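You operate a simulated robot arm through the tools that you are given. There is no shell and no other tool. Be economical: measure what you need, move in short steps, check, and stop when the job is done.

You are at the controls of a simulated two-armed robot. One attempt, no reset.

TASK
Crimp the yellow lug end and stand it in the white done pot.
Fine: size wheel to the lug's colour, nest clamp shut, one full stroke, lever up, clamp open again.

It is judged by the outcome, as a careful person would: the job done as asked, and still so three seconds after it is handed in. It fails if anything else is knocked over, pushed out of place, dropped, spilled or broken.

THE ROBOT
Two 7-joint arms with fingered hands on one trunk that stands fixed in place. Base frame: the origin is at the foot of the trunk, x ahead of it, y to its left, z up. Readings come in m, rad, newtons and seconds.
The left shoulder is at [0.07, 0.142, 1.189], the right one opposite. With the tool pointing down near the work surface each hand reaches from about 0.38 to 0.78 m from the base axis, measured 20 degrees to its own side. Payload 3.6 kg a hand.
The tool frame of a hand sits at the grasp point between the pads (the TCP): z along the fingers, y along the line on which they close. The tips reach 0.025 m beyond it. The gripper opens to 0.088 m. The gripper's body begins 0.029 m behind the TCP. The gripper is a hand of 5 fingers: y runs from the thumb to the fingers, the wrist lies at [-0.013, -0.097, -0.162] in the tool frame, and closing takes about 1.5 s.
Orientation is that of the tool frame in the base frame, as [roll, pitch, yaw] about the fixed x, y, z axes, in that order (R = Rz(yaw) Ry(pitch) Rx(roll)). With the fingers straight down and the wrist toward the robot, the tool's x, y and z point along [0, 1, 0], [1, 0, 0] and [0, 0, -1] of the base frame.

THE INTERFACE
- The arms move only by the tool send_rows. It takes "left_commands", "right_commands" or both (then of equal length, played together; a hand with none holds still); each is a list of rows, each an object of numbers (a shift or turn left out is 0, a gripper value left out holds the last): "rx", "ry", "rz": the turn, a rotation vector about the tool's x, y, z in rad; "tx", "ty", "tz": the shift along the tool's x, y, z in m; "gripper": the closure, from 0 (fully open) to 1 (shut). In form: [{"rx": .., "ry": .., "rz": .., "tx": .., "ty": .., "tz": .., "gripper": ..}, ...]. A call has 1 to 10 rows; each row is the pose to reach, as a shift and turn from the pose commanded when the call began, along the tool's axes at that moment. A row lasts 0.2 s, in which the tool goes at most 0.05 m and 0.15 rad; a call with a longer step from one row to the next is refused whole, and so is a gripper value outside its range. A pose out of reach is approached as far as the arm can. The call stops where the force on the tool passes 40 N (or 10 N more than at its start, if that is more) or the arm is blocked; 0.2 s more then pass. Each finger travels about 0.072 m/s and halts on what it meets, pressing with about 19 N; the grip force reading is that of the motor and also rises with nothing between the fingers. The clock runs only during rows and for 0.2 s after the last one: add rows that repeat a pose to give the fingers time. The reply holds the time, the measured pose of the TCP, the force on the tool along the base axes, the opening and the grip force, in the units named above and with some noise, and new pictures: "pictures" is both (left out), scene, wrist or none (wrist: the cameras of the hands that moved).
- Cameras (640 x 400 px; columns grow to the right, rows downward): "scene" is now at [0.132, 0.0307, 1.414]; the picture's right is [0.36, -0.93, 0.00], its down [-0.56, -0.22, -0.80] and it looks along [0.75, 0.29, -0.60] (base axes); focal length 243 px, centre (320, 200). "left" rides on the left gripper at [-0.059, -0.079, -0.105] in its tool frame; the picture's right is [-0.73, -0.32, 0.61], its down [0.62, -0.68, 0.38] and it looks along [0.29, 0.66, 0.70] (tool axes); focal length 234 px, centre (320, 200). "right" rides on the right gripper at [0.059, -0.079, -0.105] in its tool frame; the picture's right is [-0.73, 0.32, -0.61], its down [-0.62, -0.68, 0.38] and it looks along [-0.29, 0.66, 0.70] (tool axes); focal length 234 px, centre (320, 200). There is no depth. A picture from a camera that has moved, and an enlarged one, comes with that camera's place and axes in the base frame and with its lens.
- slide_trunk(by): slides the trunk up (or, below 0, down) by that many m; the arms and the scene camera ride with it, the base frame stays. It gives what a move gives, with no picture.
- preshape(shape, hand): the hand has 5 fingers and takes this shape, open, in about a second: jaw (thumb against the fingers, like two jaws); tri (thumb and two fingers); tip (a fingertip pinch); poke (one finger out to press); point (the index stretched); flat (the hand flat); cup (the hand cupped); fist (a fist). The gripper value then closes the fingers along that shape, each until it touches; the sizes above hold for jaw. It gives what a move gives, with no picture.
- head_to(pan, tilt): turns the head with the scene camera to pan (to the left, within 1.501 rad either way) and tilt (down, from -0.506 to 1.204), counted from straight ahead of the robot. It gives what a move gives, and a new picture of the scene camera.
- inspect(camera, box): a new picture of the part [left, top, right, bottom] of that camera's present view, enlarged. It takes no simulated time.
- job_done(): hands the job in; it is judged then, once.

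Go step by step. Nothing tells you positions but the pictures and the camera data: compare them with the known pose of the tool, close in by small moves and look again before you grip or let go. The budget is 120 turns and 200 pictures, counting those below and the enlarged ones. Unless the task says otherwise, let go and move clear before handing in, and close with one line.

The tools are called after "Request:" as a command line: name --argument value ..., lists and objects as JSON in quotes. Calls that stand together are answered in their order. send_rows: Moves the arms, as the interface text tells. Its arguments: {"type":"object","properties":{"left_commands":{"type":"array"},"right_commands":{"type":"array"},"pictures":{"type":"string","enum":["both","scene","wrist","none"]}},"required":[]} The other tools are called the same way: slide_trunk (by) slides the trunk up or down; preshape (shape, hand) gives the hand a shape; head_to (pan, tilt) turns the head that bears the scene camera; inspect (camera, box) takes an enlarged picture of a part of a camera's view; job_done () hands the job in.

At the start:

```text
time: 0.0
left_position: [0.3976, 0.4061, 1.2821]
left_tcp_rot: [-3.141, -0.002, 1.57]
left_contact_force: [0.4, 0.0, -0.6]
left_gripper_width: 0.0875
left_gripper_force: 0.1
left_shape: jaw
right_position: [0.4609, 0.0015, 1.2475]
right_tcp_rot: [-3.141, 0.001, 1.571]
right_contact_force: [0.3, 0.4, -0.2]
right_gripper_width: 0.0874
right_gripper_force: 0.0
right_shape: jaw
trunk travel left (down, up): [-0.725, 0.215]
head pan, tilt: [0.37, 0.639]
```

scene: 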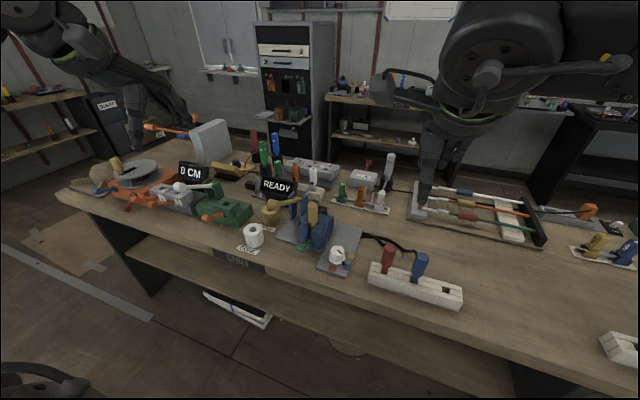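
right: 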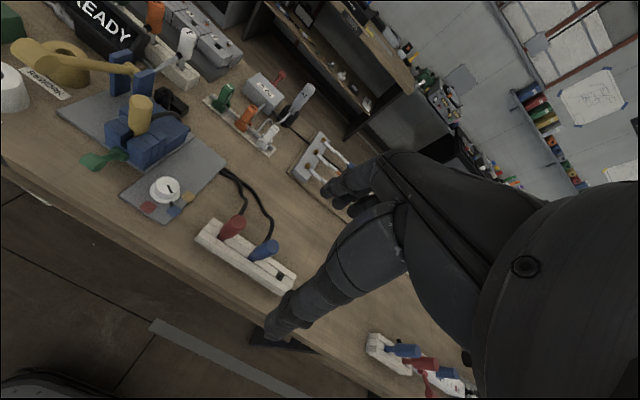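
left: 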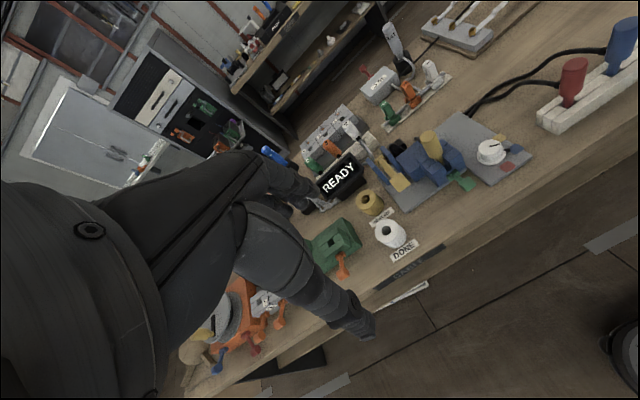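

I see a bench with a blue crimping press, a white selector wheel on a grey plate, a white "DONE" pot and a yellow pot. I'll enlarge the key area first.

Request:
inspect --camera "scene" --box '[230, 160, 390, 280]'

Request:
inspect --camera "left" --box '[340, 90, 560, 270]'

Request:
inspect --camera "right" --box '[0, 20, 300, 240]'

```text
3.33 times, centred on (310, 220) of scene
camera zoom: at [0.132, 0.0307, 1.414], right [0.36, -0.93, 0.0], down [-0.56, -0.22, -0.8], along [0.75, 0.29, -0.6], focal length 809 px, centre (353, 133)
```

zoom: 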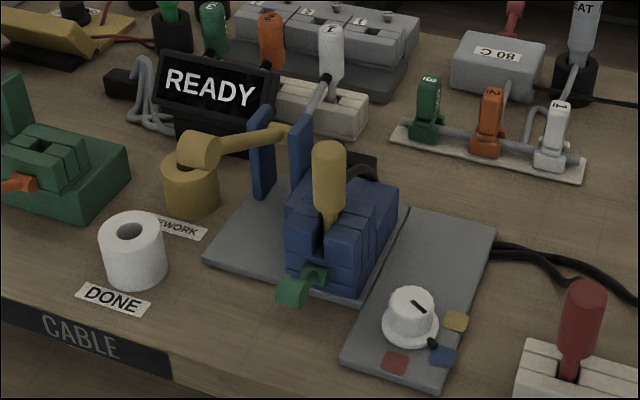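

```text
2.22 times, centred on (450, 180) of left
camera zoom: at [0.3179, 0.3468, 1.3871], right [-0.32, -0.73, -0.61], down [-0.68, 0.62, -0.38], along [0.66, 0.29, -0.7], focal length 520 px, centre (31, 244)
```

zoom: 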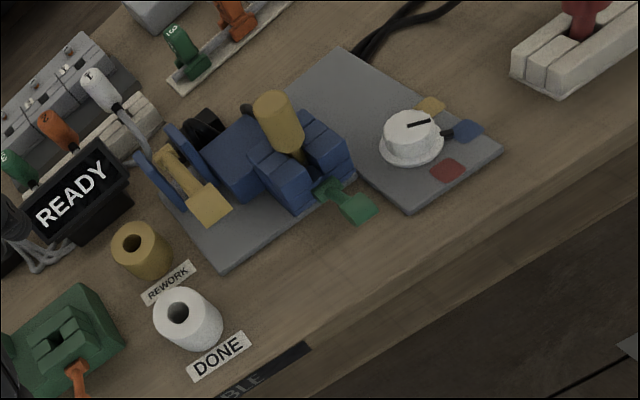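

```text
1.82 times, centred on (150, 130) of right
camera zoom: at [0.3806, 0.0597, 1.3534], right [0.32, -0.73, 0.61], down [-0.68, -0.62, -0.38], along [0.66, -0.29, -0.7], focal length 426 px, centre (629, 327)
```

zoom: 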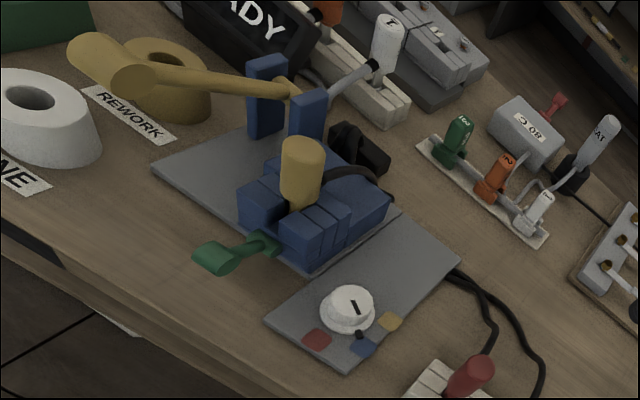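

Request:
inspect --camera "scene" --box '[270, 185, 350, 235]'

Request:
inspect --camera "scene" --box '[280, 210, 376, 270]'

Request:
send_rows --right_commands '[{"tx": -0.05}, {"tx": -0.1}, {"tx": -0.15}, {"tx": -0.2}, {"tx": -0.25}]' --left_commands '[{"tx": -0.04, "ty": 0.01, "tz": 0.02}, {"tx": -0.08, "ty": 0.02, "tz": 0.05}, {"tx": -0.12, "ty": 0.03, "tz": 0.08}, {"tx": -0.14, "ty": 0.04, "tz": 0.12}, {"tx": -0.16, "ty": 0.05, "tz": 0.16}]' --pictures "both"

```text
8.00 times, centred on (310, 210) of scene
camera zoom: at [0.132, 0.0307, 1.414], right [0.36, -0.93, 0.0], down [-0.56, -0.22, -0.8], along [0.75, 0.29, -0.6], focal length 1942 px, centre (400, 120)
```

zoom: 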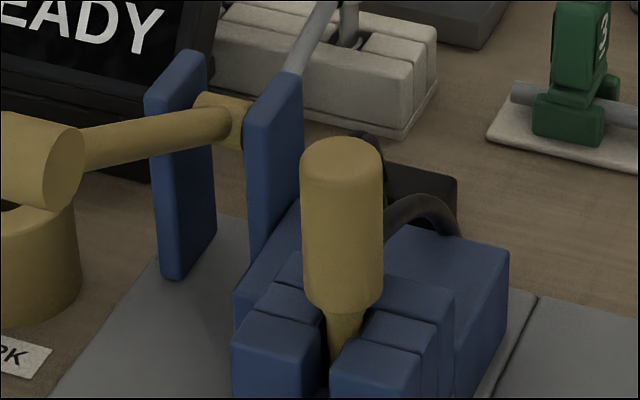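

```text
6.67 times, centred on (328, 240) of scene
camera zoom: at [0.132, 0.0307, 1.414], right [0.36, -0.93, 0.0], down [-0.56, -0.22, -0.8], along [0.75, 0.29, -0.6], focal length 1619 px, centre (267, -67)
```

zoom: 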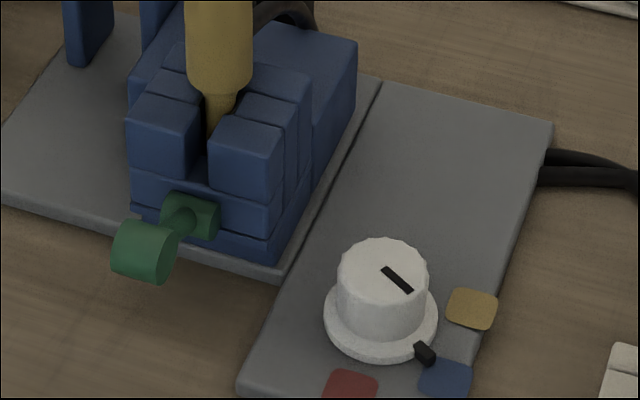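

```text
refused: row 2 steps farther than a row can; nothing moved
```

The first move was refused because a step was too long. I'll repeat it in smaller steps.

Request:
send_rows --right_commands '[{"tx": -0.04}, {"tx": -0.08}, {"tx": -0.12}, {"tx": -0.16}, {"tx": -0.2}, {"tx": -0.24}]' --left_commands '[{"tx": -0.03, "ty": 0.01, "tz": 0.03}, {"tx": -0.06, "ty": 0.02, "tz": 0.06}, {"tx": -0.09, "ty": 0.03, "tz": 0.09}, {"tx": -0.12, "ty": 0.04, "tz": 0.12}, {"tx": -0.14, "ty": 0.05, "tz": 0.15}, {"tx": -0.16, "ty": 0.05, "tz": 0.18}]' --pictures "both"

```text
time: 1.4
left_position: [0.4473, 0.2421, 1.1014]
left_tcp_rot: [3.141, -0.001, 1.571]
left_contact_force: [-0.2, -0.1, 0.2]
left_gripper_width: 0.0876
left_gripper_force: 0.1
left_shape: jaw
right_position: [0.4599, -0.2423, 1.247]
right_tcp_rot: [-3.141, -0.002, 1.572]
right_contact_force: [0.1, 0.9, -0.3]
right_gripper_width: 0.0877
right_gripper_force: 0.1
right_shape: jaw
trunk travel left (down, up): [-0.725, 0.215]
head pan, tilt: [0.37, 0.639]
camera scene: at [0.1321, 0.0284, 1.4141], right [0.36, -0.93, 0.0], down [-0.56, -0.21, -0.8], along [0.75, 0.29, -0.6], focal length 243 px, centre (320, 200)
camera right: at [0.3808, -0.1831, 1.3527], right [0.32, -0.73, 0.61], down [-0.68, -0.62, -0.38], along [0.66, -0.29, -0.7], focal length 234 px, centre (320, 200)
camera left: at [0.3674, 0.1835, 1.2061], right [-0.32, -0.73, -0.61], down [-0.68, 0.62, -0.38], along [0.66, 0.29, -0.7], focal length 234 px, centre (320, 200)
```

scene: 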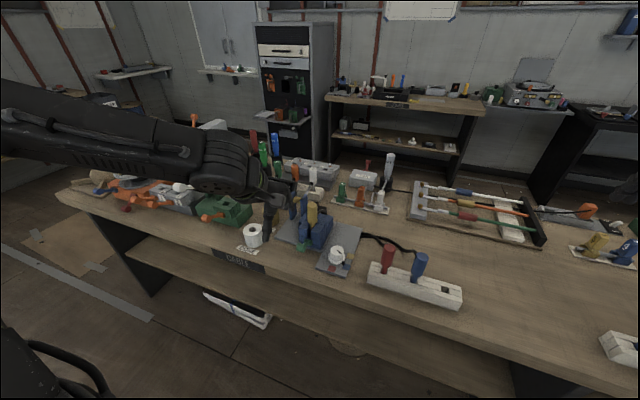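
right: 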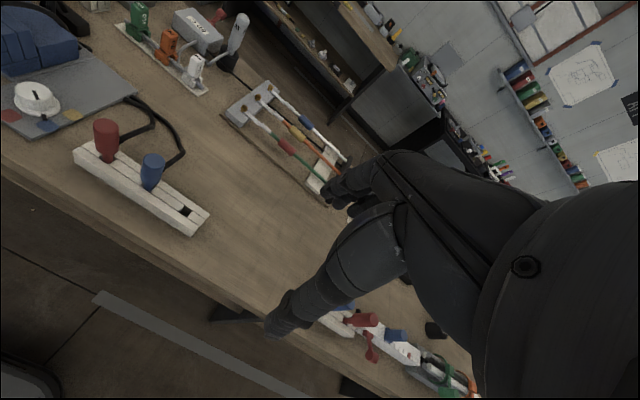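
left: 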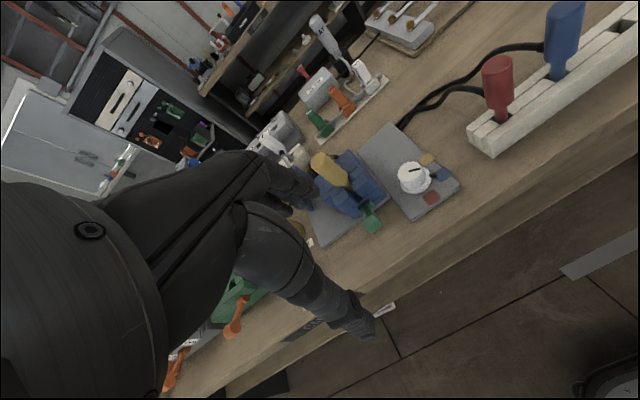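

Request:
inspect --camera "left" --box '[290, 110, 482, 250]'

Request:
inspect --camera "right" --box '[0, 0, 120, 140]'

```text
2.86 times, centred on (386, 180) of left
camera zoom: at [0.3674, 0.1835, 1.2061], right [-0.32, -0.73, -0.61], down [-0.68, 0.62, -0.38], along [0.66, 0.29, -0.7], focal length 669 px, centre (131, 257)
```

zoom: 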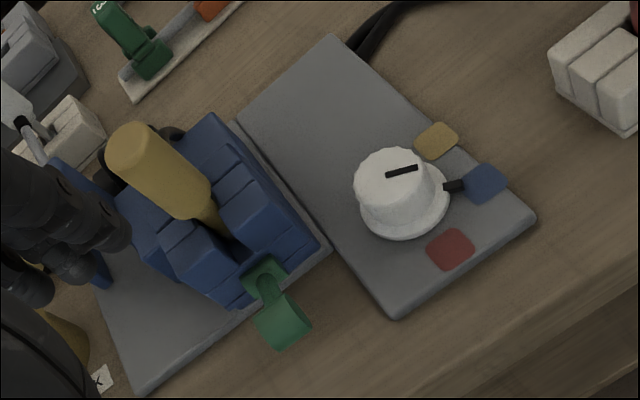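

```text
2.86 times, centred on (60, 70) of right
camera zoom: at [0.3808, -0.1831, 1.3527], right [0.32, -0.73, 0.61], down [-0.68, -0.62, -0.38], along [0.66, -0.29, -0.7], focal length 669 px, centre (1063, 571)
```

zoom: 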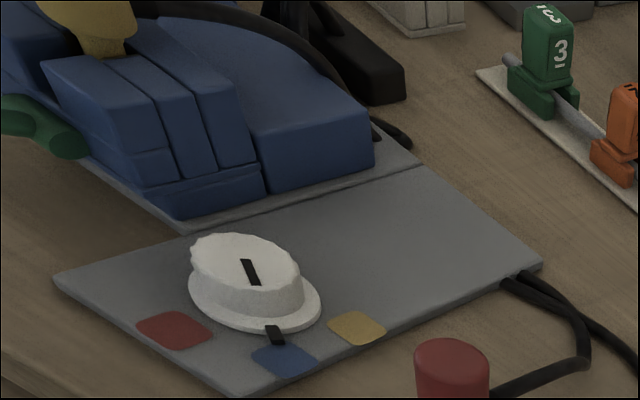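

I have the wheel at about (0.60, 0.16), pointing at blue, with yellow about 57° counter-clockwise from there. The lug already stands in the nest, so next I'll tilt the left hand for a low front view of the clamp.

Request:
send_rows --left_commands '[{"tx": 0.01, "ty": -0.005, "tz": 0.035, "rx": -0.1}, {"tx": 0.02, "ty": -0.01, "tz": 0.07, "rx": -0.2}, {"tx": 0.03, "ty": -0.015, "tz": 0.105, "rx": -0.3}, {"tx": 0.04, "ty": -0.02, "tz": 0.14, "rx": -0.4}, {"tx": 0.05, "ty": -0.02, "tz": 0.17, "rx": -0.5}]' --pictures "wrist"

Request:
inspect --camera "left" --box '[300, 80, 620, 280]'

```text
time: 2.6
left_position: [0.427, 0.2967, 0.9321]
left_tcp_rot: [2.642, 0.001, 1.573]
left_contact_force: [-0.4, 0.4, -0.2]
left_gripper_width: 0.0879
left_gripper_force: 0.1
left_shape: jaw
right_position: [0.4615, -0.2405, 1.2475]
right_tcp_rot: [-3.139, 0.001, 1.571]
right_contact_force: [0.9, 0.9, -0.3]
right_gripper_width: 0.0877
right_gripper_force: 0.1
right_shape: jaw
trunk travel left (down, up): [-0.725, 0.215]
head pan, tilt: [0.37, 0.639]
camera left: at [0.307, 0.2373, 0.9867], right [0.01, -0.73, -0.69], down [-0.42, 0.62, -0.66], along [0.91, 0.29, -0.3], focal length 234 px, centre (320, 200)
```

left: 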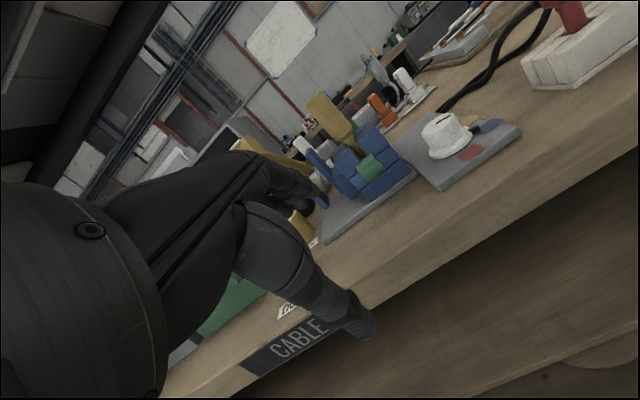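

```text
2.00 times, centred on (460, 180) of left
camera zoom: at [0.307, 0.2373, 0.9867], right [0.01, -0.73, -0.69], down [-0.42, 0.62, -0.66], along [0.91, 0.29, -0.3], focal length 468 px, centre (40, 240)
```

zoom: 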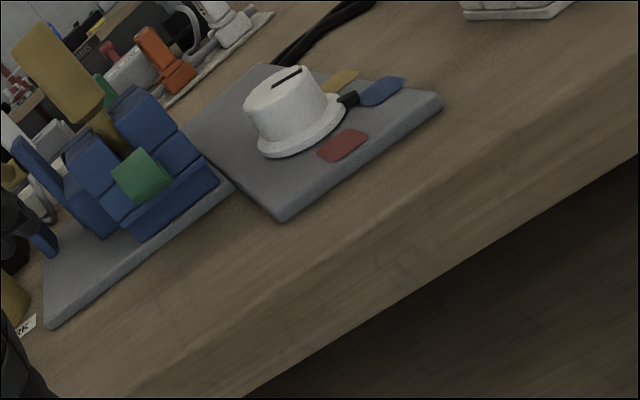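

Request:
inspect --camera "left" --box '[320, 110, 420, 200]'

Request:
inspect --camera "scene" --box '[290, 225, 340, 257]'

Request:
inspect --camera "scene" --box '[100, 160, 260, 260]'

```text
4.44 times, centred on (370, 155) of left
camera zoom: at [0.307, 0.2373, 0.9867], right [0.01, -0.73, -0.69], down [-0.42, 0.62, -0.66], along [0.91, 0.29, -0.3], focal length 1041 px, centre (98, 400)
```

zoom: 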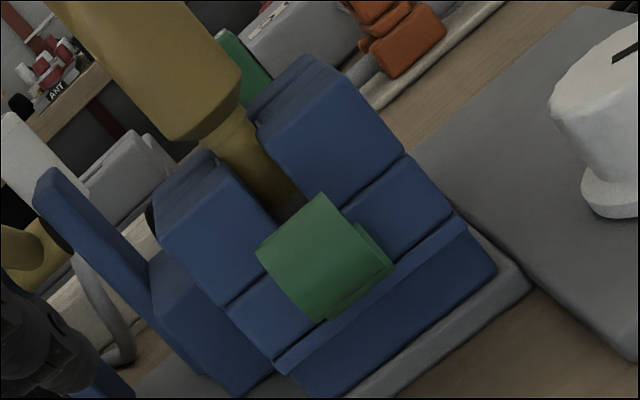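

```text
12.50 times, centred on (315, 241) of scene
camera zoom: at [0.1332, 0.0305, 1.4139], right [0.36, -0.93, 0.0], down [-0.56, -0.22, -0.8], along [0.75, 0.29, -0.6], focal length 3035 px, centre (382, -312)
```

zoom: 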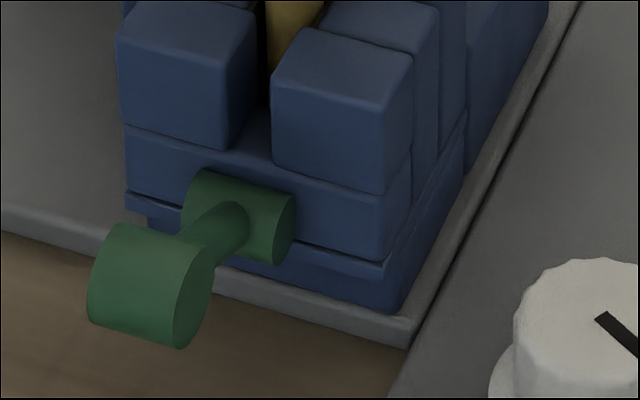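

```text
4.00 times, centred on (180, 210) of scene
camera zoom: at [0.1332, 0.0305, 1.4139], right [0.36, -0.93, 0.0], down [-0.56, -0.22, -0.8], along [0.75, 0.29, -0.6], focal length 971 px, centre (880, 160)
```

zoom: 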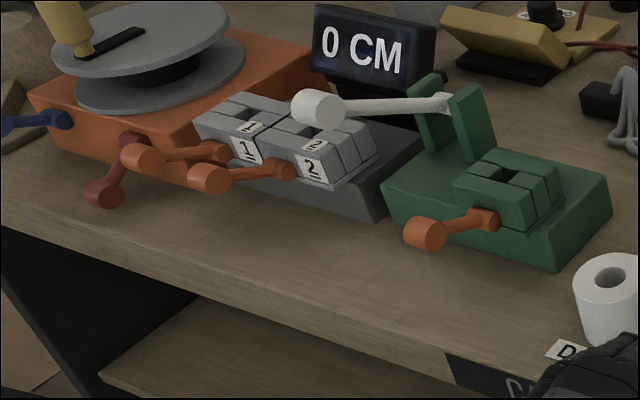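

The clamp handle is a bar along y, hinged along y, sticking out toward the robot, so shutting it should mean swinging it up. The yellow lever hinges the same way and is up now. The wheel comes first: I'll raise and straighten the left hand beside it.

Request:
send_rows --left_commands '[{"tx": -0.02, "ty": 0.0115, "tz": -0.021, "rx": 0.1}, {"tx": -0.05, "ty": 0.023, "tz": -0.042, "rx": 0.2}, {"tx": -0.08, "ty": 0.0345, "tz": -0.063, "rx": 0.3}, {"tx": -0.11, "ty": 0.046, "tz": -0.084, "rx": 0.4}, {"tx": -0.137, "ty": 0.0575, "tz": -0.105, "rx": 0.5}]' --pictures "none"

Request:
send_rows --left_commands '[{"ty": 0.04, "rz": 0.13}, {"ty": 0.08, "rz": 0.26}, {"ty": 0.12, "rz": 0.39}, {"ty": 0.15, "rz": 0.5}, {"ty": 0.178, "rz": 0.5, "tz": 0.03}, {"ty": 0.178, "rz": 0.5, "tz": 0.07}]' --pictures "both"

```text
time: 3.8
left_position: [0.4267, 0.1557, 1.0504]
left_tcp_rot: [3.141, -0.003, 1.57]
left_contact_force: [0.7, 0.2, -0.5]
left_gripper_width: 0.0877
left_gripper_force: 0.1
left_shape: jaw
left hand out of reach, approached as far as the arm can: row 2, 3
right_position: [0.4613, -0.2421, 1.2474]
right_tcp_rot: [-3.141, -0.004, 1.571]
right_contact_force: [0.2, -0.1, -1.1]
right_gripper_width: 0.0878
right_gripper_force: 0.1
right_shape: jaw
trunk travel left (down, up): [-0.725, 0.215]
head pan, tilt: [0.37, 0.639]
```

```text
time: 5.2
left_position: [0.6041, 0.1588, 0.9814]
left_tcp_rot: [3.141, 0.001, 1.072]
left_contact_force: [0.0, -0.1, -0.7]
left_gripper_width: 0.0877
left_gripper_force: 0.0
left_shape: jaw
right_position: [0.4609, -0.2392, 1.2468]
right_tcp_rot: [-3.139, 0.001, 1.571]
right_contact_force: [-0.3, 0.3, -0.5]
right_gripper_width: 0.0875
right_gripper_force: 0.0
right_shape: jaw
trunk travel left (down, up): [-0.725, 0.215]
head pan, tilt: [0.37, 0.639]
camera scene: at [0.1326, 0.0308, 1.414], right [0.36, -0.93, 0.0], down [-0.56, -0.22, -0.8], along [0.75, 0.29, -0.6], focal length 243 px, centre (320, 200)
camera left: at [0.5067, 0.1454, 1.0862], right [-0.63, -0.48, -0.61], down [-0.3, 0.87, -0.38], along [0.72, -0.06, -0.7], focal length 234 px, centre (320, 200)
```

scene: 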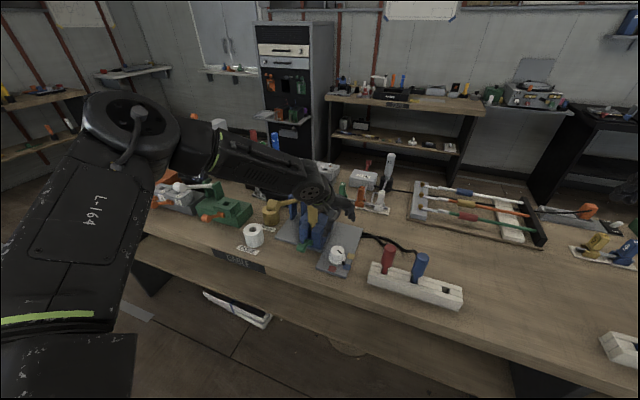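
left: 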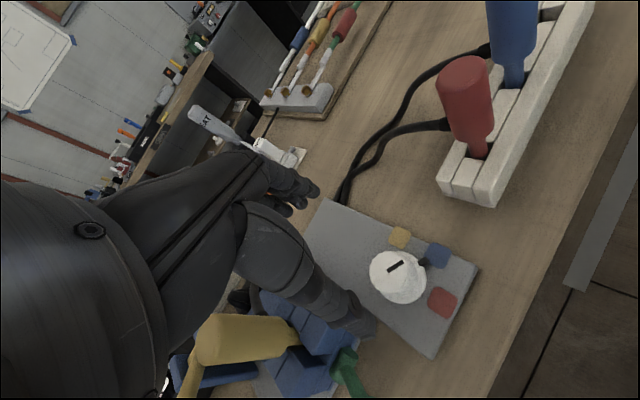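

The knob's measured centre is near (0.601, 0.159). I'll turn the hand a bit further so the later turn ends clear of the nest, and come down partway.

Request:
send_rows --left_commands '[{"rz": 0.1}, {"rz": 0.2, "tz": 0.02}, {"rz": 0.3, "tz": 0.04}, {"rz": 0.4, "tz": 0.06}]' --pictures "wrist"

```text
time: 6.2
left_position: [0.5841, 0.1699, 0.9406]
left_tcp_rot: [3.139, 0.001, 0.671]
left_contact_force: [-0.3, 1.0, -0.6]
left_gripper_width: 0.0878
left_gripper_force: 0.1
left_shape: jaw
left hand out of reach, approached as far as the arm can: row 3, 4
right_position: [0.4615, -0.2387, 1.2477]
right_tcp_rot: [3.141, 0.0, 1.571]
right_contact_force: [-0.3, 0.8, 1.0]
right_gripper_width: 0.0878
right_gripper_force: 0.0
right_shape: jaw
trunk travel left (down, up): [-0.725, 0.215]
head pan, tilt: [0.37, 0.639]
camera left: at [0.4882, 0.1958, 1.0453], right [-0.77, -0.2, -0.61], down [0.06, 0.92, -0.38], along [0.64, -0.33, -0.7], focal length 234 px, centre (320, 200)
```

left: 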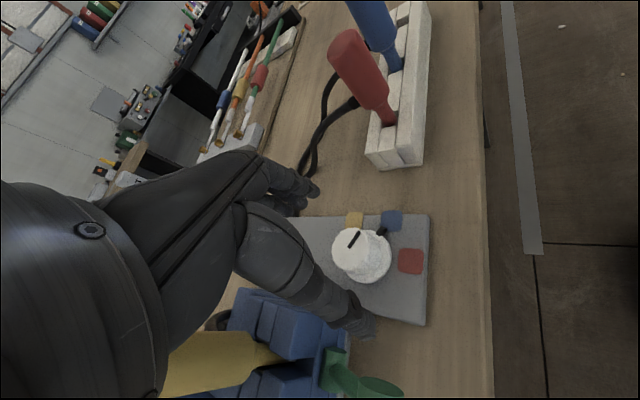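

That yaw is beyond the arm's reach, so I'll turn back to about the earlier angle and do the turn in two grips if needed.

Request:
send_rows --left_commands '[{"rz": -0.1}, {"rz": -0.2}, {"rz": -0.3}, {"rz": -0.4}]' --pictures "wrist"

```text
time: 7.2
left_position: [0.585, 0.1697, 0.9397]
left_tcp_rot: [-3.142, -0.002, 1.072]
left_contact_force: [-1.3, 0.8, -0.9]
left_gripper_width: 0.0878
left_gripper_force: 0.1
left_shape: jaw
right_position: [0.4608, -0.2399, 1.248]
right_tcp_rot: [3.141, 0.001, 1.57]
right_contact_force: [-0.2, 0.7, -0.1]
right_gripper_width: 0.088
right_gripper_force: 0.1
right_shape: jaw
trunk travel left (down, up): [-0.725, 0.215]
head pan, tilt: [0.37, 0.639]
camera left: at [0.4865, 0.1561, 1.0451], right [-0.63, -0.48, -0.61], down [-0.3, 0.87, -0.38], along [0.72, -0.06, -0.7], focal length 234 px, centre (320, 200)
```

left: 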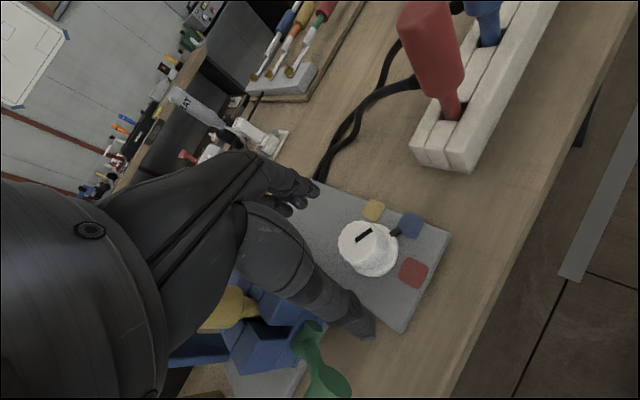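

Request:
send_rows --left_commands '[{"tx": -0.001, "ty": 0.02}, {"tx": -0.001, "ty": 0.02, "tz": 0.025}, {"tx": -0.001, "ty": 0.02, "tz": 0.045}]' --pictures "wrist"

Request:
inspect --camera "left" --box '[240, 140, 480, 360]'

```text
time: 8.0
left_position: [0.5802, 0.1742, 0.9205]
left_tcp_rot: [-3.141, 0.001, 1.073]
left_contact_force: [0.1, 0.9, -0.5]
left_gripper_width: 0.0877
left_gripper_force: 0.0
left_shape: jaw
left hand out of reach, approached as far as the arm can: row 1, 2, 3
right_position: [0.4604, -0.24, 1.2471]
right_tcp_rot: [3.141, 0.0, 1.57]
right_contact_force: [0.8, -0.2, -0.2]
right_gripper_width: 0.0876
right_gripper_force: 0.1
right_shape: jaw
trunk travel left (down, up): [-0.725, 0.215]
head pan, tilt: [0.37, 0.639]
camera left: at [0.4828, 0.1615, 1.0258], right [-0.63, -0.48, -0.61], down [-0.3, 0.87, -0.38], along [0.72, -0.06, -0.7], focal length 234 px, centre (320, 200)
```

left: 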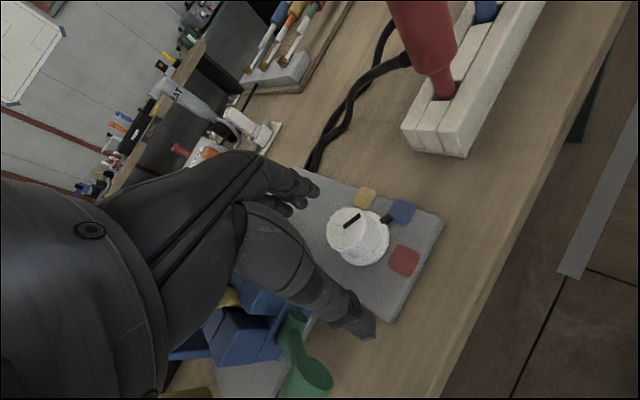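

```text
1.82 times, centred on (360, 250) of left
camera zoom: at [0.4828, 0.1615, 1.0258], right [-0.63, -0.48, -0.61], down [-0.3, 0.87, -0.38], along [0.72, -0.06, -0.7], focal length 426 px, centre (247, 109)
```

zoom: 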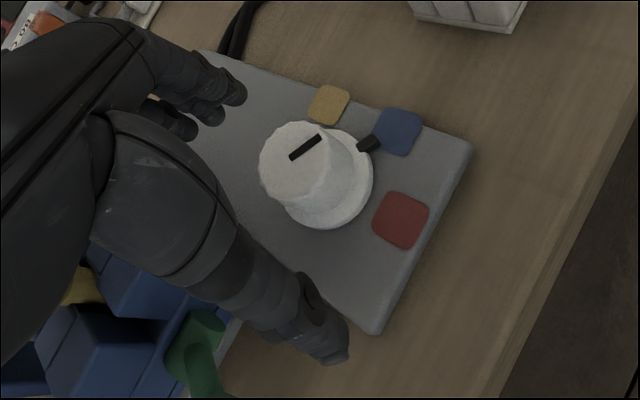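

Request:
send_rows --left_commands '[{"rz": -0.12}, {"rz": -0.25, "tx": -0.001, "ty": 0.01}, {"rz": -0.25, "tx": -0.003, "ty": 0.0265}, {"rz": -0.25, "tx": -0.003, "ty": 0.0265, "tz": 0.02}]' --pictures "wrist"

```text
time: 9.0
left_position: [0.5823, 0.1774, 0.9266]
left_tcp_rot: [3.141, 0.003, 1.323]
left_contact_force: [0.0, -0.2, 1.3]
left_gripper_width: 0.0879
left_gripper_force: 0.0
left_shape: jaw
left hand out of reach, approached as far as the arm can: row 2, 3, 4
right_position: [0.46, -0.2403, 1.2481]
right_tcp_rot: [3.141, 0.001, 1.571]
right_contact_force: [-0.4, 1.6, 0.2]
right_gripper_width: 0.0875
right_gripper_force: 0.0
right_shape: jaw
trunk travel left (down, up): [-0.725, 0.215]
head pan, tilt: [0.37, 0.639]
camera left: at [0.4907, 0.1394, 1.0315], right [-0.49, -0.62, -0.61], down [-0.51, 0.77, -0.38], along [0.71, 0.12, -0.7], focal length 234 px, centre (320, 200)
```

left: 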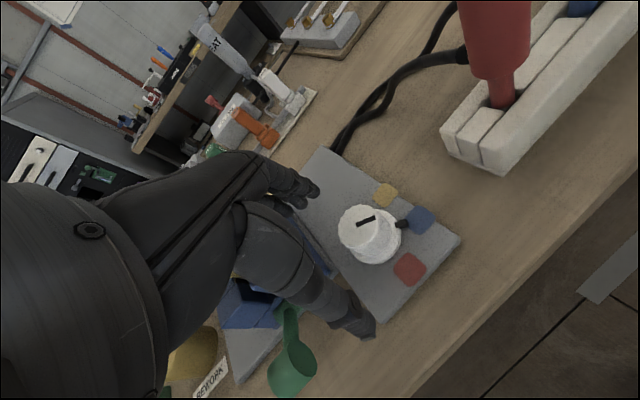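

The arm runs out of range low down, while higher up it was fine, so I'll raise the hand and lower the trunk.

Request:
send_rows --left_commands '[{"tz": -0.04}, {"tz": -0.08}, {"tz": -0.12}, {"tz": -0.16}, {"tz": -0.2}]' --pictures "none"

Request:
slide_trunk --by -0.16

Request:
send_rows --left_commands '[{"tz": 0.0}]' --pictures "both"

```text
time: 10.2
left_position: [0.5811, 0.1784, 1.126]
left_tcp_rot: [3.141, 0.0, 1.322]
left_contact_force: [-0.4, -0.6, 1.1]
left_gripper_width: 0.0877
left_gripper_force: 0.0
left_shape: jaw
right_position: [0.4588, -0.24, 1.2481]
right_tcp_rot: [3.141, 0.001, 1.57]
right_contact_force: [0.3, 0.4, 0.3]
right_gripper_width: 0.0879
right_gripper_force: 0.1
right_shape: jaw
trunk travel left (down, up): [-0.725, 0.215]
head pan, tilt: [0.37, 0.639]
```

```text
time: 12.0
left_position: [0.5823, 0.1799, 0.9657]
left_tcp_rot: [3.141, -0.002, 1.321]
left_contact_force: [-0.4, -0.6, -0.4]
left_gripper_width: 0.0879
left_gripper_force: 0.0
left_shape: jaw
right_position: [0.4607, -0.2402, 1.0879]
right_tcp_rot: [-3.141, 0.0, 1.57]
right_contact_force: [0.1, 0.1, -0.6]
right_gripper_width: 0.0877
right_gripper_force: 0.0
right_shape: jaw
trunk travel left (down, up): [-0.565, 0.375]
head pan, tilt: [0.37, 0.639]
```

```text
time: 12.4
left_position: [0.5833, 0.1781, 0.9645]
left_tcp_rot: [-3.14, 0.001, 1.321]
left_contact_force: [-0.8, -0.6, -0.3]
left_gripper_width: 0.0876
left_gripper_force: 0.0
left_shape: jaw
right_position: [0.4603, -0.2402, 1.0879]
right_tcp_rot: [3.141, -0.001, 1.57]
right_contact_force: [0.5, 0.4, 0.4]
right_gripper_width: 0.0876
right_gripper_force: 0.0
right_shape: jaw
trunk travel left (down, up): [-0.565, 0.375]
head pan, tilt: [0.37, 0.639]
camera scene: at [0.1321, 0.0306, 1.254], right [0.36, -0.93, 0.0], down [-0.56, -0.22, -0.8], along [0.75, 0.29, -0.6], focal length 243 px, centre (320, 200)
camera left: at [0.4919, 0.1408, 1.0696], right [-0.49, -0.62, -0.61], down [-0.51, 0.77, -0.38], along [0.71, 0.12, -0.7], focal length 234 px, centre (320, 200)
```

scene: 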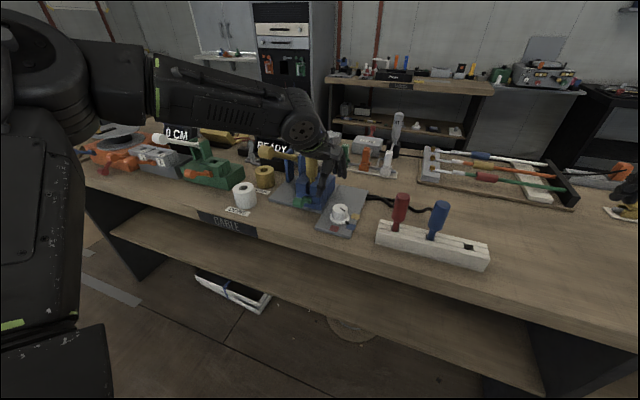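
left: 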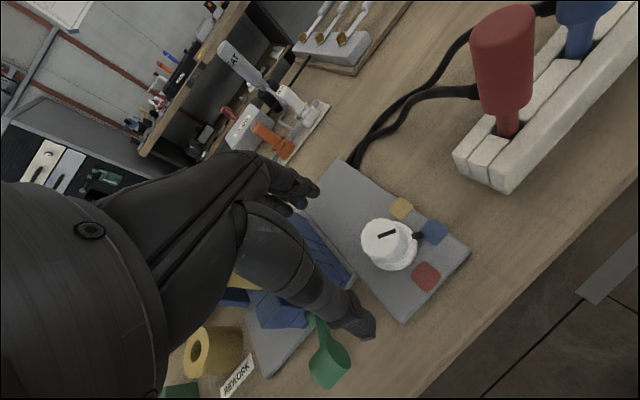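

Request:
send_rows --left_commands '[{"rz": 0.12, "tx": -0.007, "ty": 0.012}, {"rz": 0.25, "tx": -0.0137, "ty": 0.0231}, {"rz": 0.25, "tx": -0.0137, "ty": 0.0231, "tz": 0.03}, {"rz": 0.25, "tx": -0.0137, "ty": 0.0231, "tz": 0.055}]' --pictures "wrist"

Request:
inspect --camera "left" --box '[240, 140, 480, 360]'

Request:
inspect --camera "scene" --box '[280, 140, 400, 250]'

```text
time: 13.4
left_position: [0.602, 0.159, 0.9107]
left_tcp_rot: [-3.141, 0.001, 1.07]
left_contact_force: [0.8, 0.0, 0.3]
left_gripper_width: 0.0878
left_gripper_force: 0.1
left_shape: jaw
right_position: [0.4601, -0.2397, 1.0879]
right_tcp_rot: [3.142, 0.0, 1.571]
right_contact_force: [-0.3, -1.0, -0.3]
right_gripper_width: 0.0879
right_gripper_force: 0.0
right_shape: jaw
trunk travel left (down, up): [-0.565, 0.375]
head pan, tilt: [0.37, 0.639]
camera left: at [0.5038, 0.1454, 1.0156], right [-0.63, -0.48, -0.61], down [-0.3, 0.87, -0.38], along [0.72, -0.06, -0.7], focal length 234 px, centre (320, 200)
```

left: 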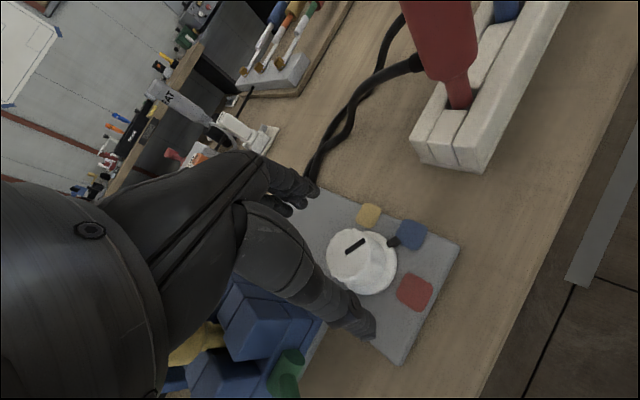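

```text
1.82 times, centred on (360, 250) of left
camera zoom: at [0.5038, 0.1454, 1.0156], right [-0.63, -0.48, -0.61], down [-0.3, 0.87, -0.38], along [0.72, -0.06, -0.7], focal length 426 px, centre (247, 109)
```

zoom: 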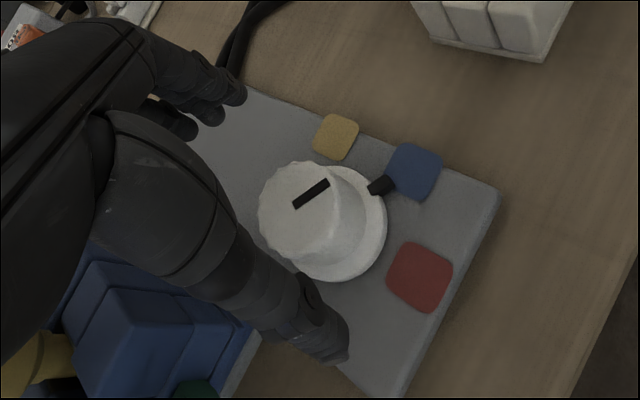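

```text
3.64 times, centred on (340, 195) of scene
camera zoom: at [0.1325, 0.0307, 1.254], right [0.36, -0.93, 0.0], down [-0.56, -0.22, -0.8], along [0.75, 0.29, -0.6], focal length 883 px, centre (247, 218)
```

zoom: 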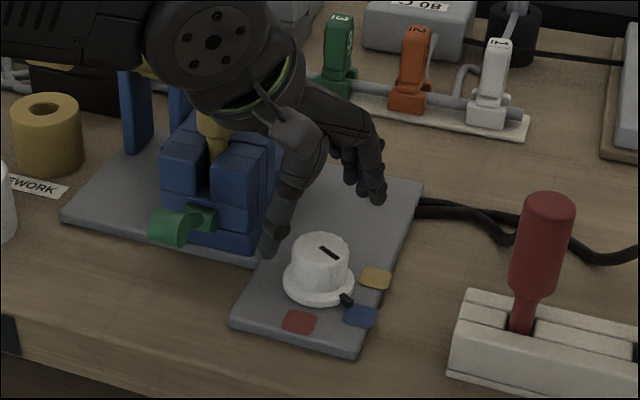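

Request:
send_rows --left_commands '[{"tx": -0.001, "tz": 0.02}, {"tx": -0.001, "tz": 0.04}]' --pictures "wrist"

Request:
inspect --camera "scene" --box '[280, 140, 400, 250]'

```text
time: 14.0
left_position: [0.6002, 0.1597, 0.8695]
left_tcp_rot: [3.14, 0.0, 1.073]
left_contact_force: [-0.6, 1.3, -0.1]
left_gripper_width: 0.088
left_gripper_force: 0.0
left_shape: jaw
right_position: [0.4609, -0.239, 1.0865]
right_tcp_rot: [3.141, 0.0, 1.57]
right_contact_force: [-0.2, 0.1, -0.3]
right_gripper_width: 0.0877
right_gripper_force: 0.1
right_shape: jaw
trunk travel left (down, up): [-0.565, 0.375]
head pan, tilt: [0.37, 0.639]
camera left: at [0.503, 0.1448, 0.9745], right [-0.63, -0.48, -0.61], down [-0.3, 0.87, -0.38], along [0.72, -0.06, -0.7], focal length 234 px, centre (320, 200)
```

left: 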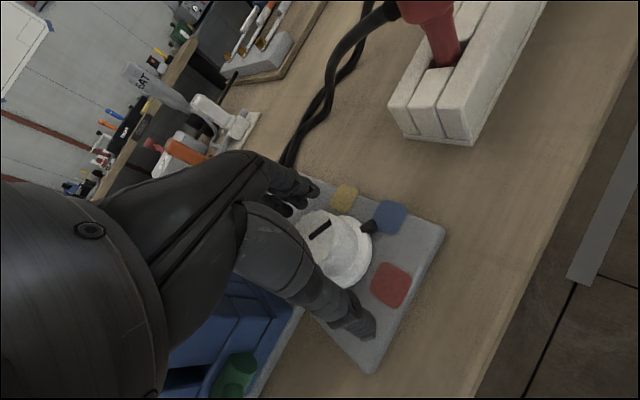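

```text
3.64 times, centred on (340, 195) of scene
camera zoom: at [0.1323, 0.0306, 1.254], right [0.36, -0.93, 0.0], down [-0.56, -0.22, -0.8], along [0.75, 0.29, -0.6], focal length 883 px, centre (247, 218)
```

zoom: 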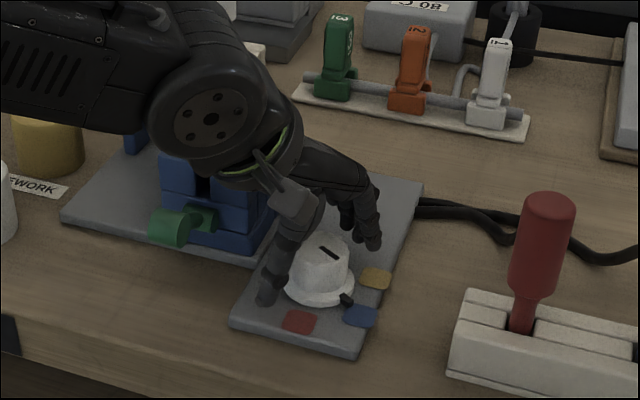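

The thumb and fingers straddle the knob, so I'll close on it now.

Request:
send_rows --left_commands '[{"gripper": 0.3}, {"gripper": 0.5}, {"gripper": 0.7}, {"gripper": 0.7}, {"gripper": 0.7}, {"gripper": 0.7}]' --pictures "wrist"

Request:
inspect --camera "scene" --box '[300, 180, 380, 250]'

```text
time: 15.4
left_position: [0.5999, 0.158, 0.8703]
left_tcp_rot: [-3.139, 0.001, 1.07]
left_contact_force: [-2.0, -0.4, -1.8]
left_gripper_width: 0.033
left_gripper_force: 19.0
left_shape: jaw
right_position: [0.4604, -0.2393, 1.0874]
right_tcp_rot: [-3.141, 0.0, 1.572]
right_contact_force: [0.2, 0.5, -0.4]
right_gripper_width: 0.0879
right_gripper_force: 0.0
right_shape: jaw
trunk travel left (down, up): [-0.565, 0.375]
head pan, tilt: [0.37, 0.639]
camera left: at [0.5026, 0.1446, 0.9749], right [-0.63, -0.48, -0.61], down [-0.3, 0.87, -0.38], along [0.72, -0.06, -0.7], focal length 234 px, centre (320, 200)
```

left: 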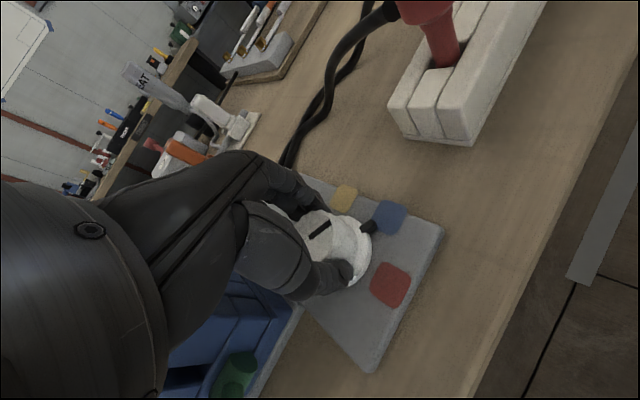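

```text
5.71 times, centred on (340, 215) of scene
camera zoom: at [0.1319, 0.0306, 1.254], right [0.36, -0.93, 0.0], down [-0.56, -0.22, -0.8], along [0.75, 0.29, -0.6], focal length 1388 px, centre (206, 114)
```

zoom: 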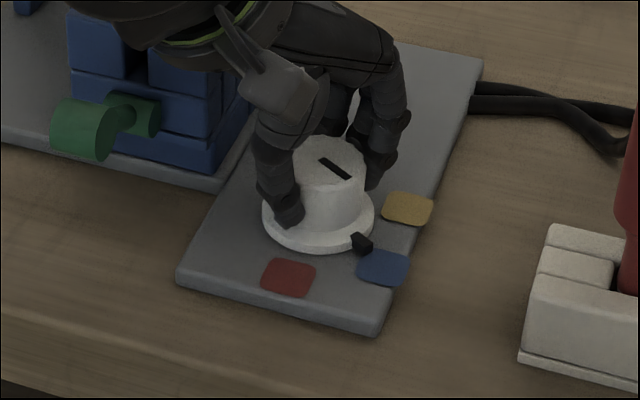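

Gripped at 33 mm. I'll turn it counter-clockwise in small rows.

Request:
send_rows --left_commands '[{"rz": -0.1}, {"rz": -0.2}, {"rz": -0.3}, {"rz": -0.4}, {"rz": -0.5}]' --pictures "wrist"

Request:
inspect --camera "scene" --box '[300, 180, 380, 250]'

```text
time: 16.6
left_position: [0.6007, 0.1583, 0.8705]
left_tcp_rot: [3.141, -0.001, 1.574]
left_contact_force: [0.1, -5.1, -1.2]
left_gripper_width: 0.033
left_gripper_force: 19.4
left_shape: jaw
right_position: [0.4611, -0.2406, 1.0878]
right_tcp_rot: [-3.14, -0.001, 1.571]
right_contact_force: [0.1, -0.8, -0.2]
right_gripper_width: 0.0877
right_gripper_force: 0.0
right_shape: jaw
trunk travel left (down, up): [-0.565, 0.375]
head pan, tilt: [0.37, 0.639]
camera left: at [0.5225, 0.0984, 0.9749], right [-0.32, -0.73, -0.61], down [-0.68, 0.62, -0.38], along [0.66, 0.29, -0.7], focal length 234 px, centre (320, 200)
```

left: 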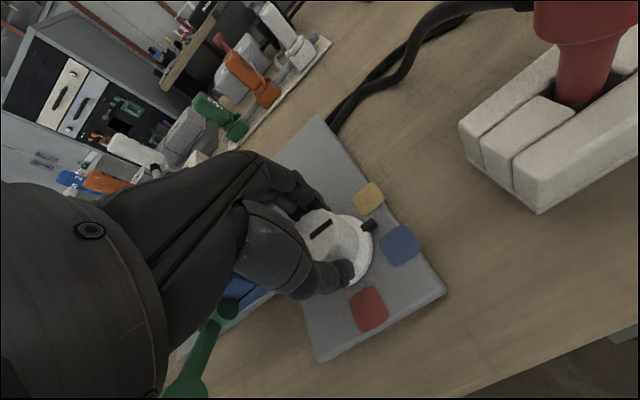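

```text
5.71 times, centred on (340, 215) of scene
camera zoom: at [0.1325, 0.0295, 1.254], right [0.36, -0.93, 0.0], down [-0.56, -0.22, -0.8], along [0.75, 0.29, -0.6], focal length 1388 px, centre (206, 114)
```

zoom: 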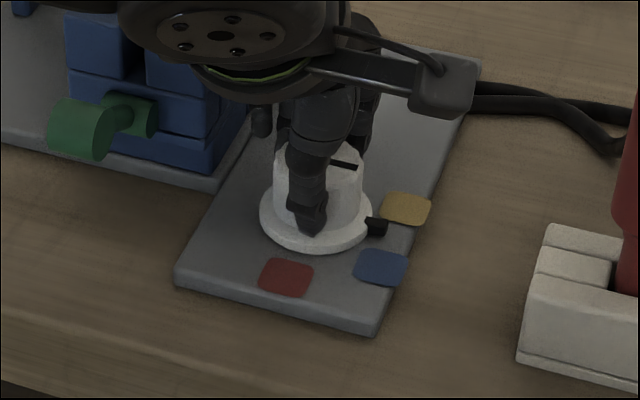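

It's about halfway. I'll release, wind the hand back and regrip, so the spare finger stays off the nest.

Request:
send_rows --left_commands '[{"gripper": 0.4}, {"gripper": 0.2}, {"gripper": 0.0}, {"gripper": 0.0}, {"rz": 0.12, "gripper": 0.0}, {"rz": 0.24}, {"rz": 0.36}, {"rz": 0.5}, {"rz": 0.5}]' --pictures "none"

Request:
inspect --camera "scene" --box '[300, 180, 380, 250]'

Request:
inspect --camera "left" --box '[260, 150, 440, 350]'

```text
time: 18.6
left_position: [0.6003, 0.1571, 0.8696]
left_tcp_rot: [3.141, -0.001, 1.069]
left_contact_force: [-0.9, -0.4, 0.1]
left_gripper_width: 0.0875
left_gripper_force: 0.0
left_shape: jaw
right_position: [0.4606, -0.2392, 1.0881]
right_tcp_rot: [3.14, 0.001, 1.57]
right_contact_force: [0.3, 0.7, -0.2]
right_gripper_width: 0.0878
right_gripper_force: 0.1
right_shape: jaw
trunk travel left (down, up): [-0.565, 0.375]
head pan, tilt: [0.37, 0.639]
```

```text
5.71 times, centred on (340, 215) of scene
camera zoom: at [0.1319, 0.0303, 1.254], right [0.36, -0.93, 0.0], down [-0.56, -0.22, -0.8], along [0.75, 0.29, -0.6], focal length 1388 px, centre (206, 114)
```

zoom: 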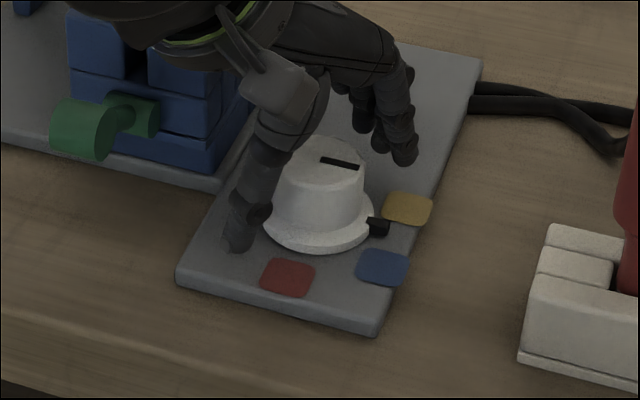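

```text
2.00 times, centred on (350, 250) of left
camera zoom: at [0.5032, 0.1442, 0.9747], right [-0.63, -0.48, -0.61], down [-0.3, 0.87, -0.38], along [0.72, -0.06, -0.7], focal length 468 px, centre (260, 100)
```

zoom: 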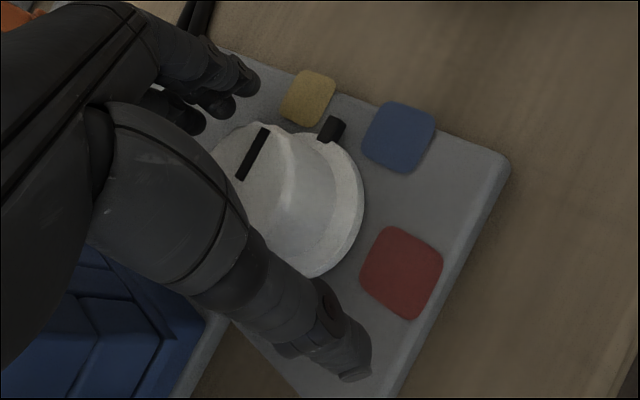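

Now a second grip and turn of about 30°.

Request:
send_rows --left_commands '[{"gripper": 0.3}, {"gripper": 0.5}, {"gripper": 0.7}, {"gripper": 0.7}, {"gripper": 0.7}, {"gripper": 0.7}]' --pictures "none"

Request:
send_rows --left_commands '[{"rz": -0.11}, {"rz": -0.22}, {"rz": -0.33}, {"rz": -0.44}, {"rz": -0.53}]' --pictures "none"

Request:
send_rows --left_commands '[{"gripper": 0.4}, {"gripper": 0.2}, {"gripper": 0.0}, {"gripper": 0.0}, {"gripper": 0, "tz": -0.02}, {"tz": -0.06}, {"tz": -0.1}, {"tz": -0.14}]' --pictures "none"

Request:
inspect --camera "scene" --box '[300, 180, 380, 250]'

Request:
inspect --camera "left" --box '[280, 130, 520, 360]'

```text
time: 20.0
left_position: [0.6005, 0.1576, 0.8688]
left_tcp_rot: [3.141, 0.0, 1.071]
left_contact_force: [0.1, -1.4, -1.4]
left_gripper_width: 0.0329
left_gripper_force: 18.8
left_shape: jaw
right_position: [0.4606, -0.2398, 1.0869]
right_tcp_rot: [-3.142, 0.001, 1.57]
right_contact_force: [-0.3, 0.1, 0.0]
right_gripper_width: 0.0878
right_gripper_force: 0.1
right_shape: jaw
trunk travel left (down, up): [-0.565, 0.375]
head pan, tilt: [0.37, 0.639]
```

```text
time: 21.2
left_position: [0.6019, 0.1574, 0.8696]
left_tcp_rot: [-3.141, 0.0, 1.602]
left_contact_force: [2.8, -7.3, -0.8]
left_gripper_width: 0.0329
left_gripper_force: 19.3
left_shape: jaw
right_position: [0.4604, -0.2415, 1.0876]
right_tcp_rot: [-3.141, -0.002, 1.571]
right_contact_force: [-0.2, -0.2, -0.5]
right_gripper_width: 0.0877
right_gripper_force: 0.0
right_shape: jaw
trunk travel left (down, up): [-0.565, 0.375]
head pan, tilt: [0.37, 0.639]
```

```text
time: 23.0
left_position: [0.6033, 0.1568, 1.008]
left_tcp_rot: [-3.141, 0.001, 1.602]
left_contact_force: [0.9, -0.4, 0.6]
left_gripper_width: 0.0877
left_gripper_force: 0.0
left_shape: jaw
right_position: [0.46, -0.2403, 1.0879]
right_tcp_rot: [-3.141, -0.001, 1.569]
right_contact_force: [0.3, 0.1, -0.3]
right_gripper_width: 0.0876
right_gripper_force: 0.1
right_shape: jaw
trunk travel left (down, up): [-0.565, 0.375]
head pan, tilt: [0.37, 0.639]
```

```text
5.71 times, centred on (340, 215) of scene
camera zoom: at [0.1313, 0.0303, 1.2541], right [0.36, -0.93, 0.0], down [-0.56, -0.22, -0.8], along [0.75, 0.29, -0.6], focal length 1388 px, centre (206, 114)
```

zoom: 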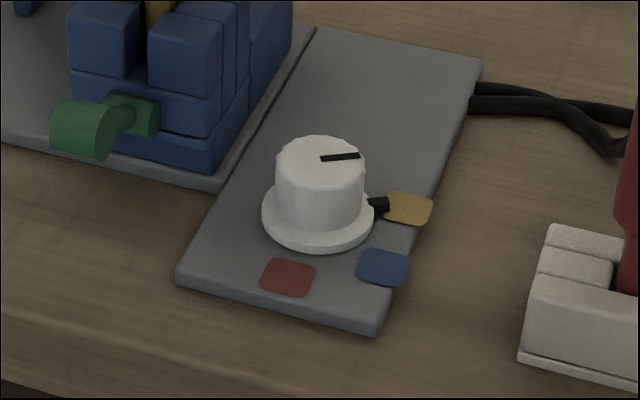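

```text
1.74 times, centred on (400, 245) of left
camera zoom: at [0.5254, 0.0959, 1.1134], right [-0.3, -0.74, -0.61], down [-0.7, 0.6, -0.38], along [0.65, 0.31, -0.7], focal length 407 px, centre (181, 122)
```

zoom: 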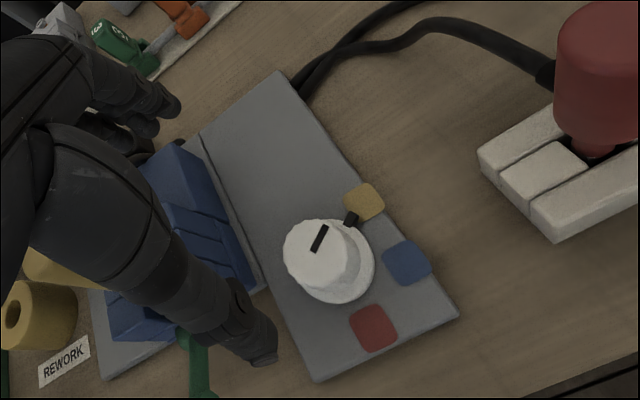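

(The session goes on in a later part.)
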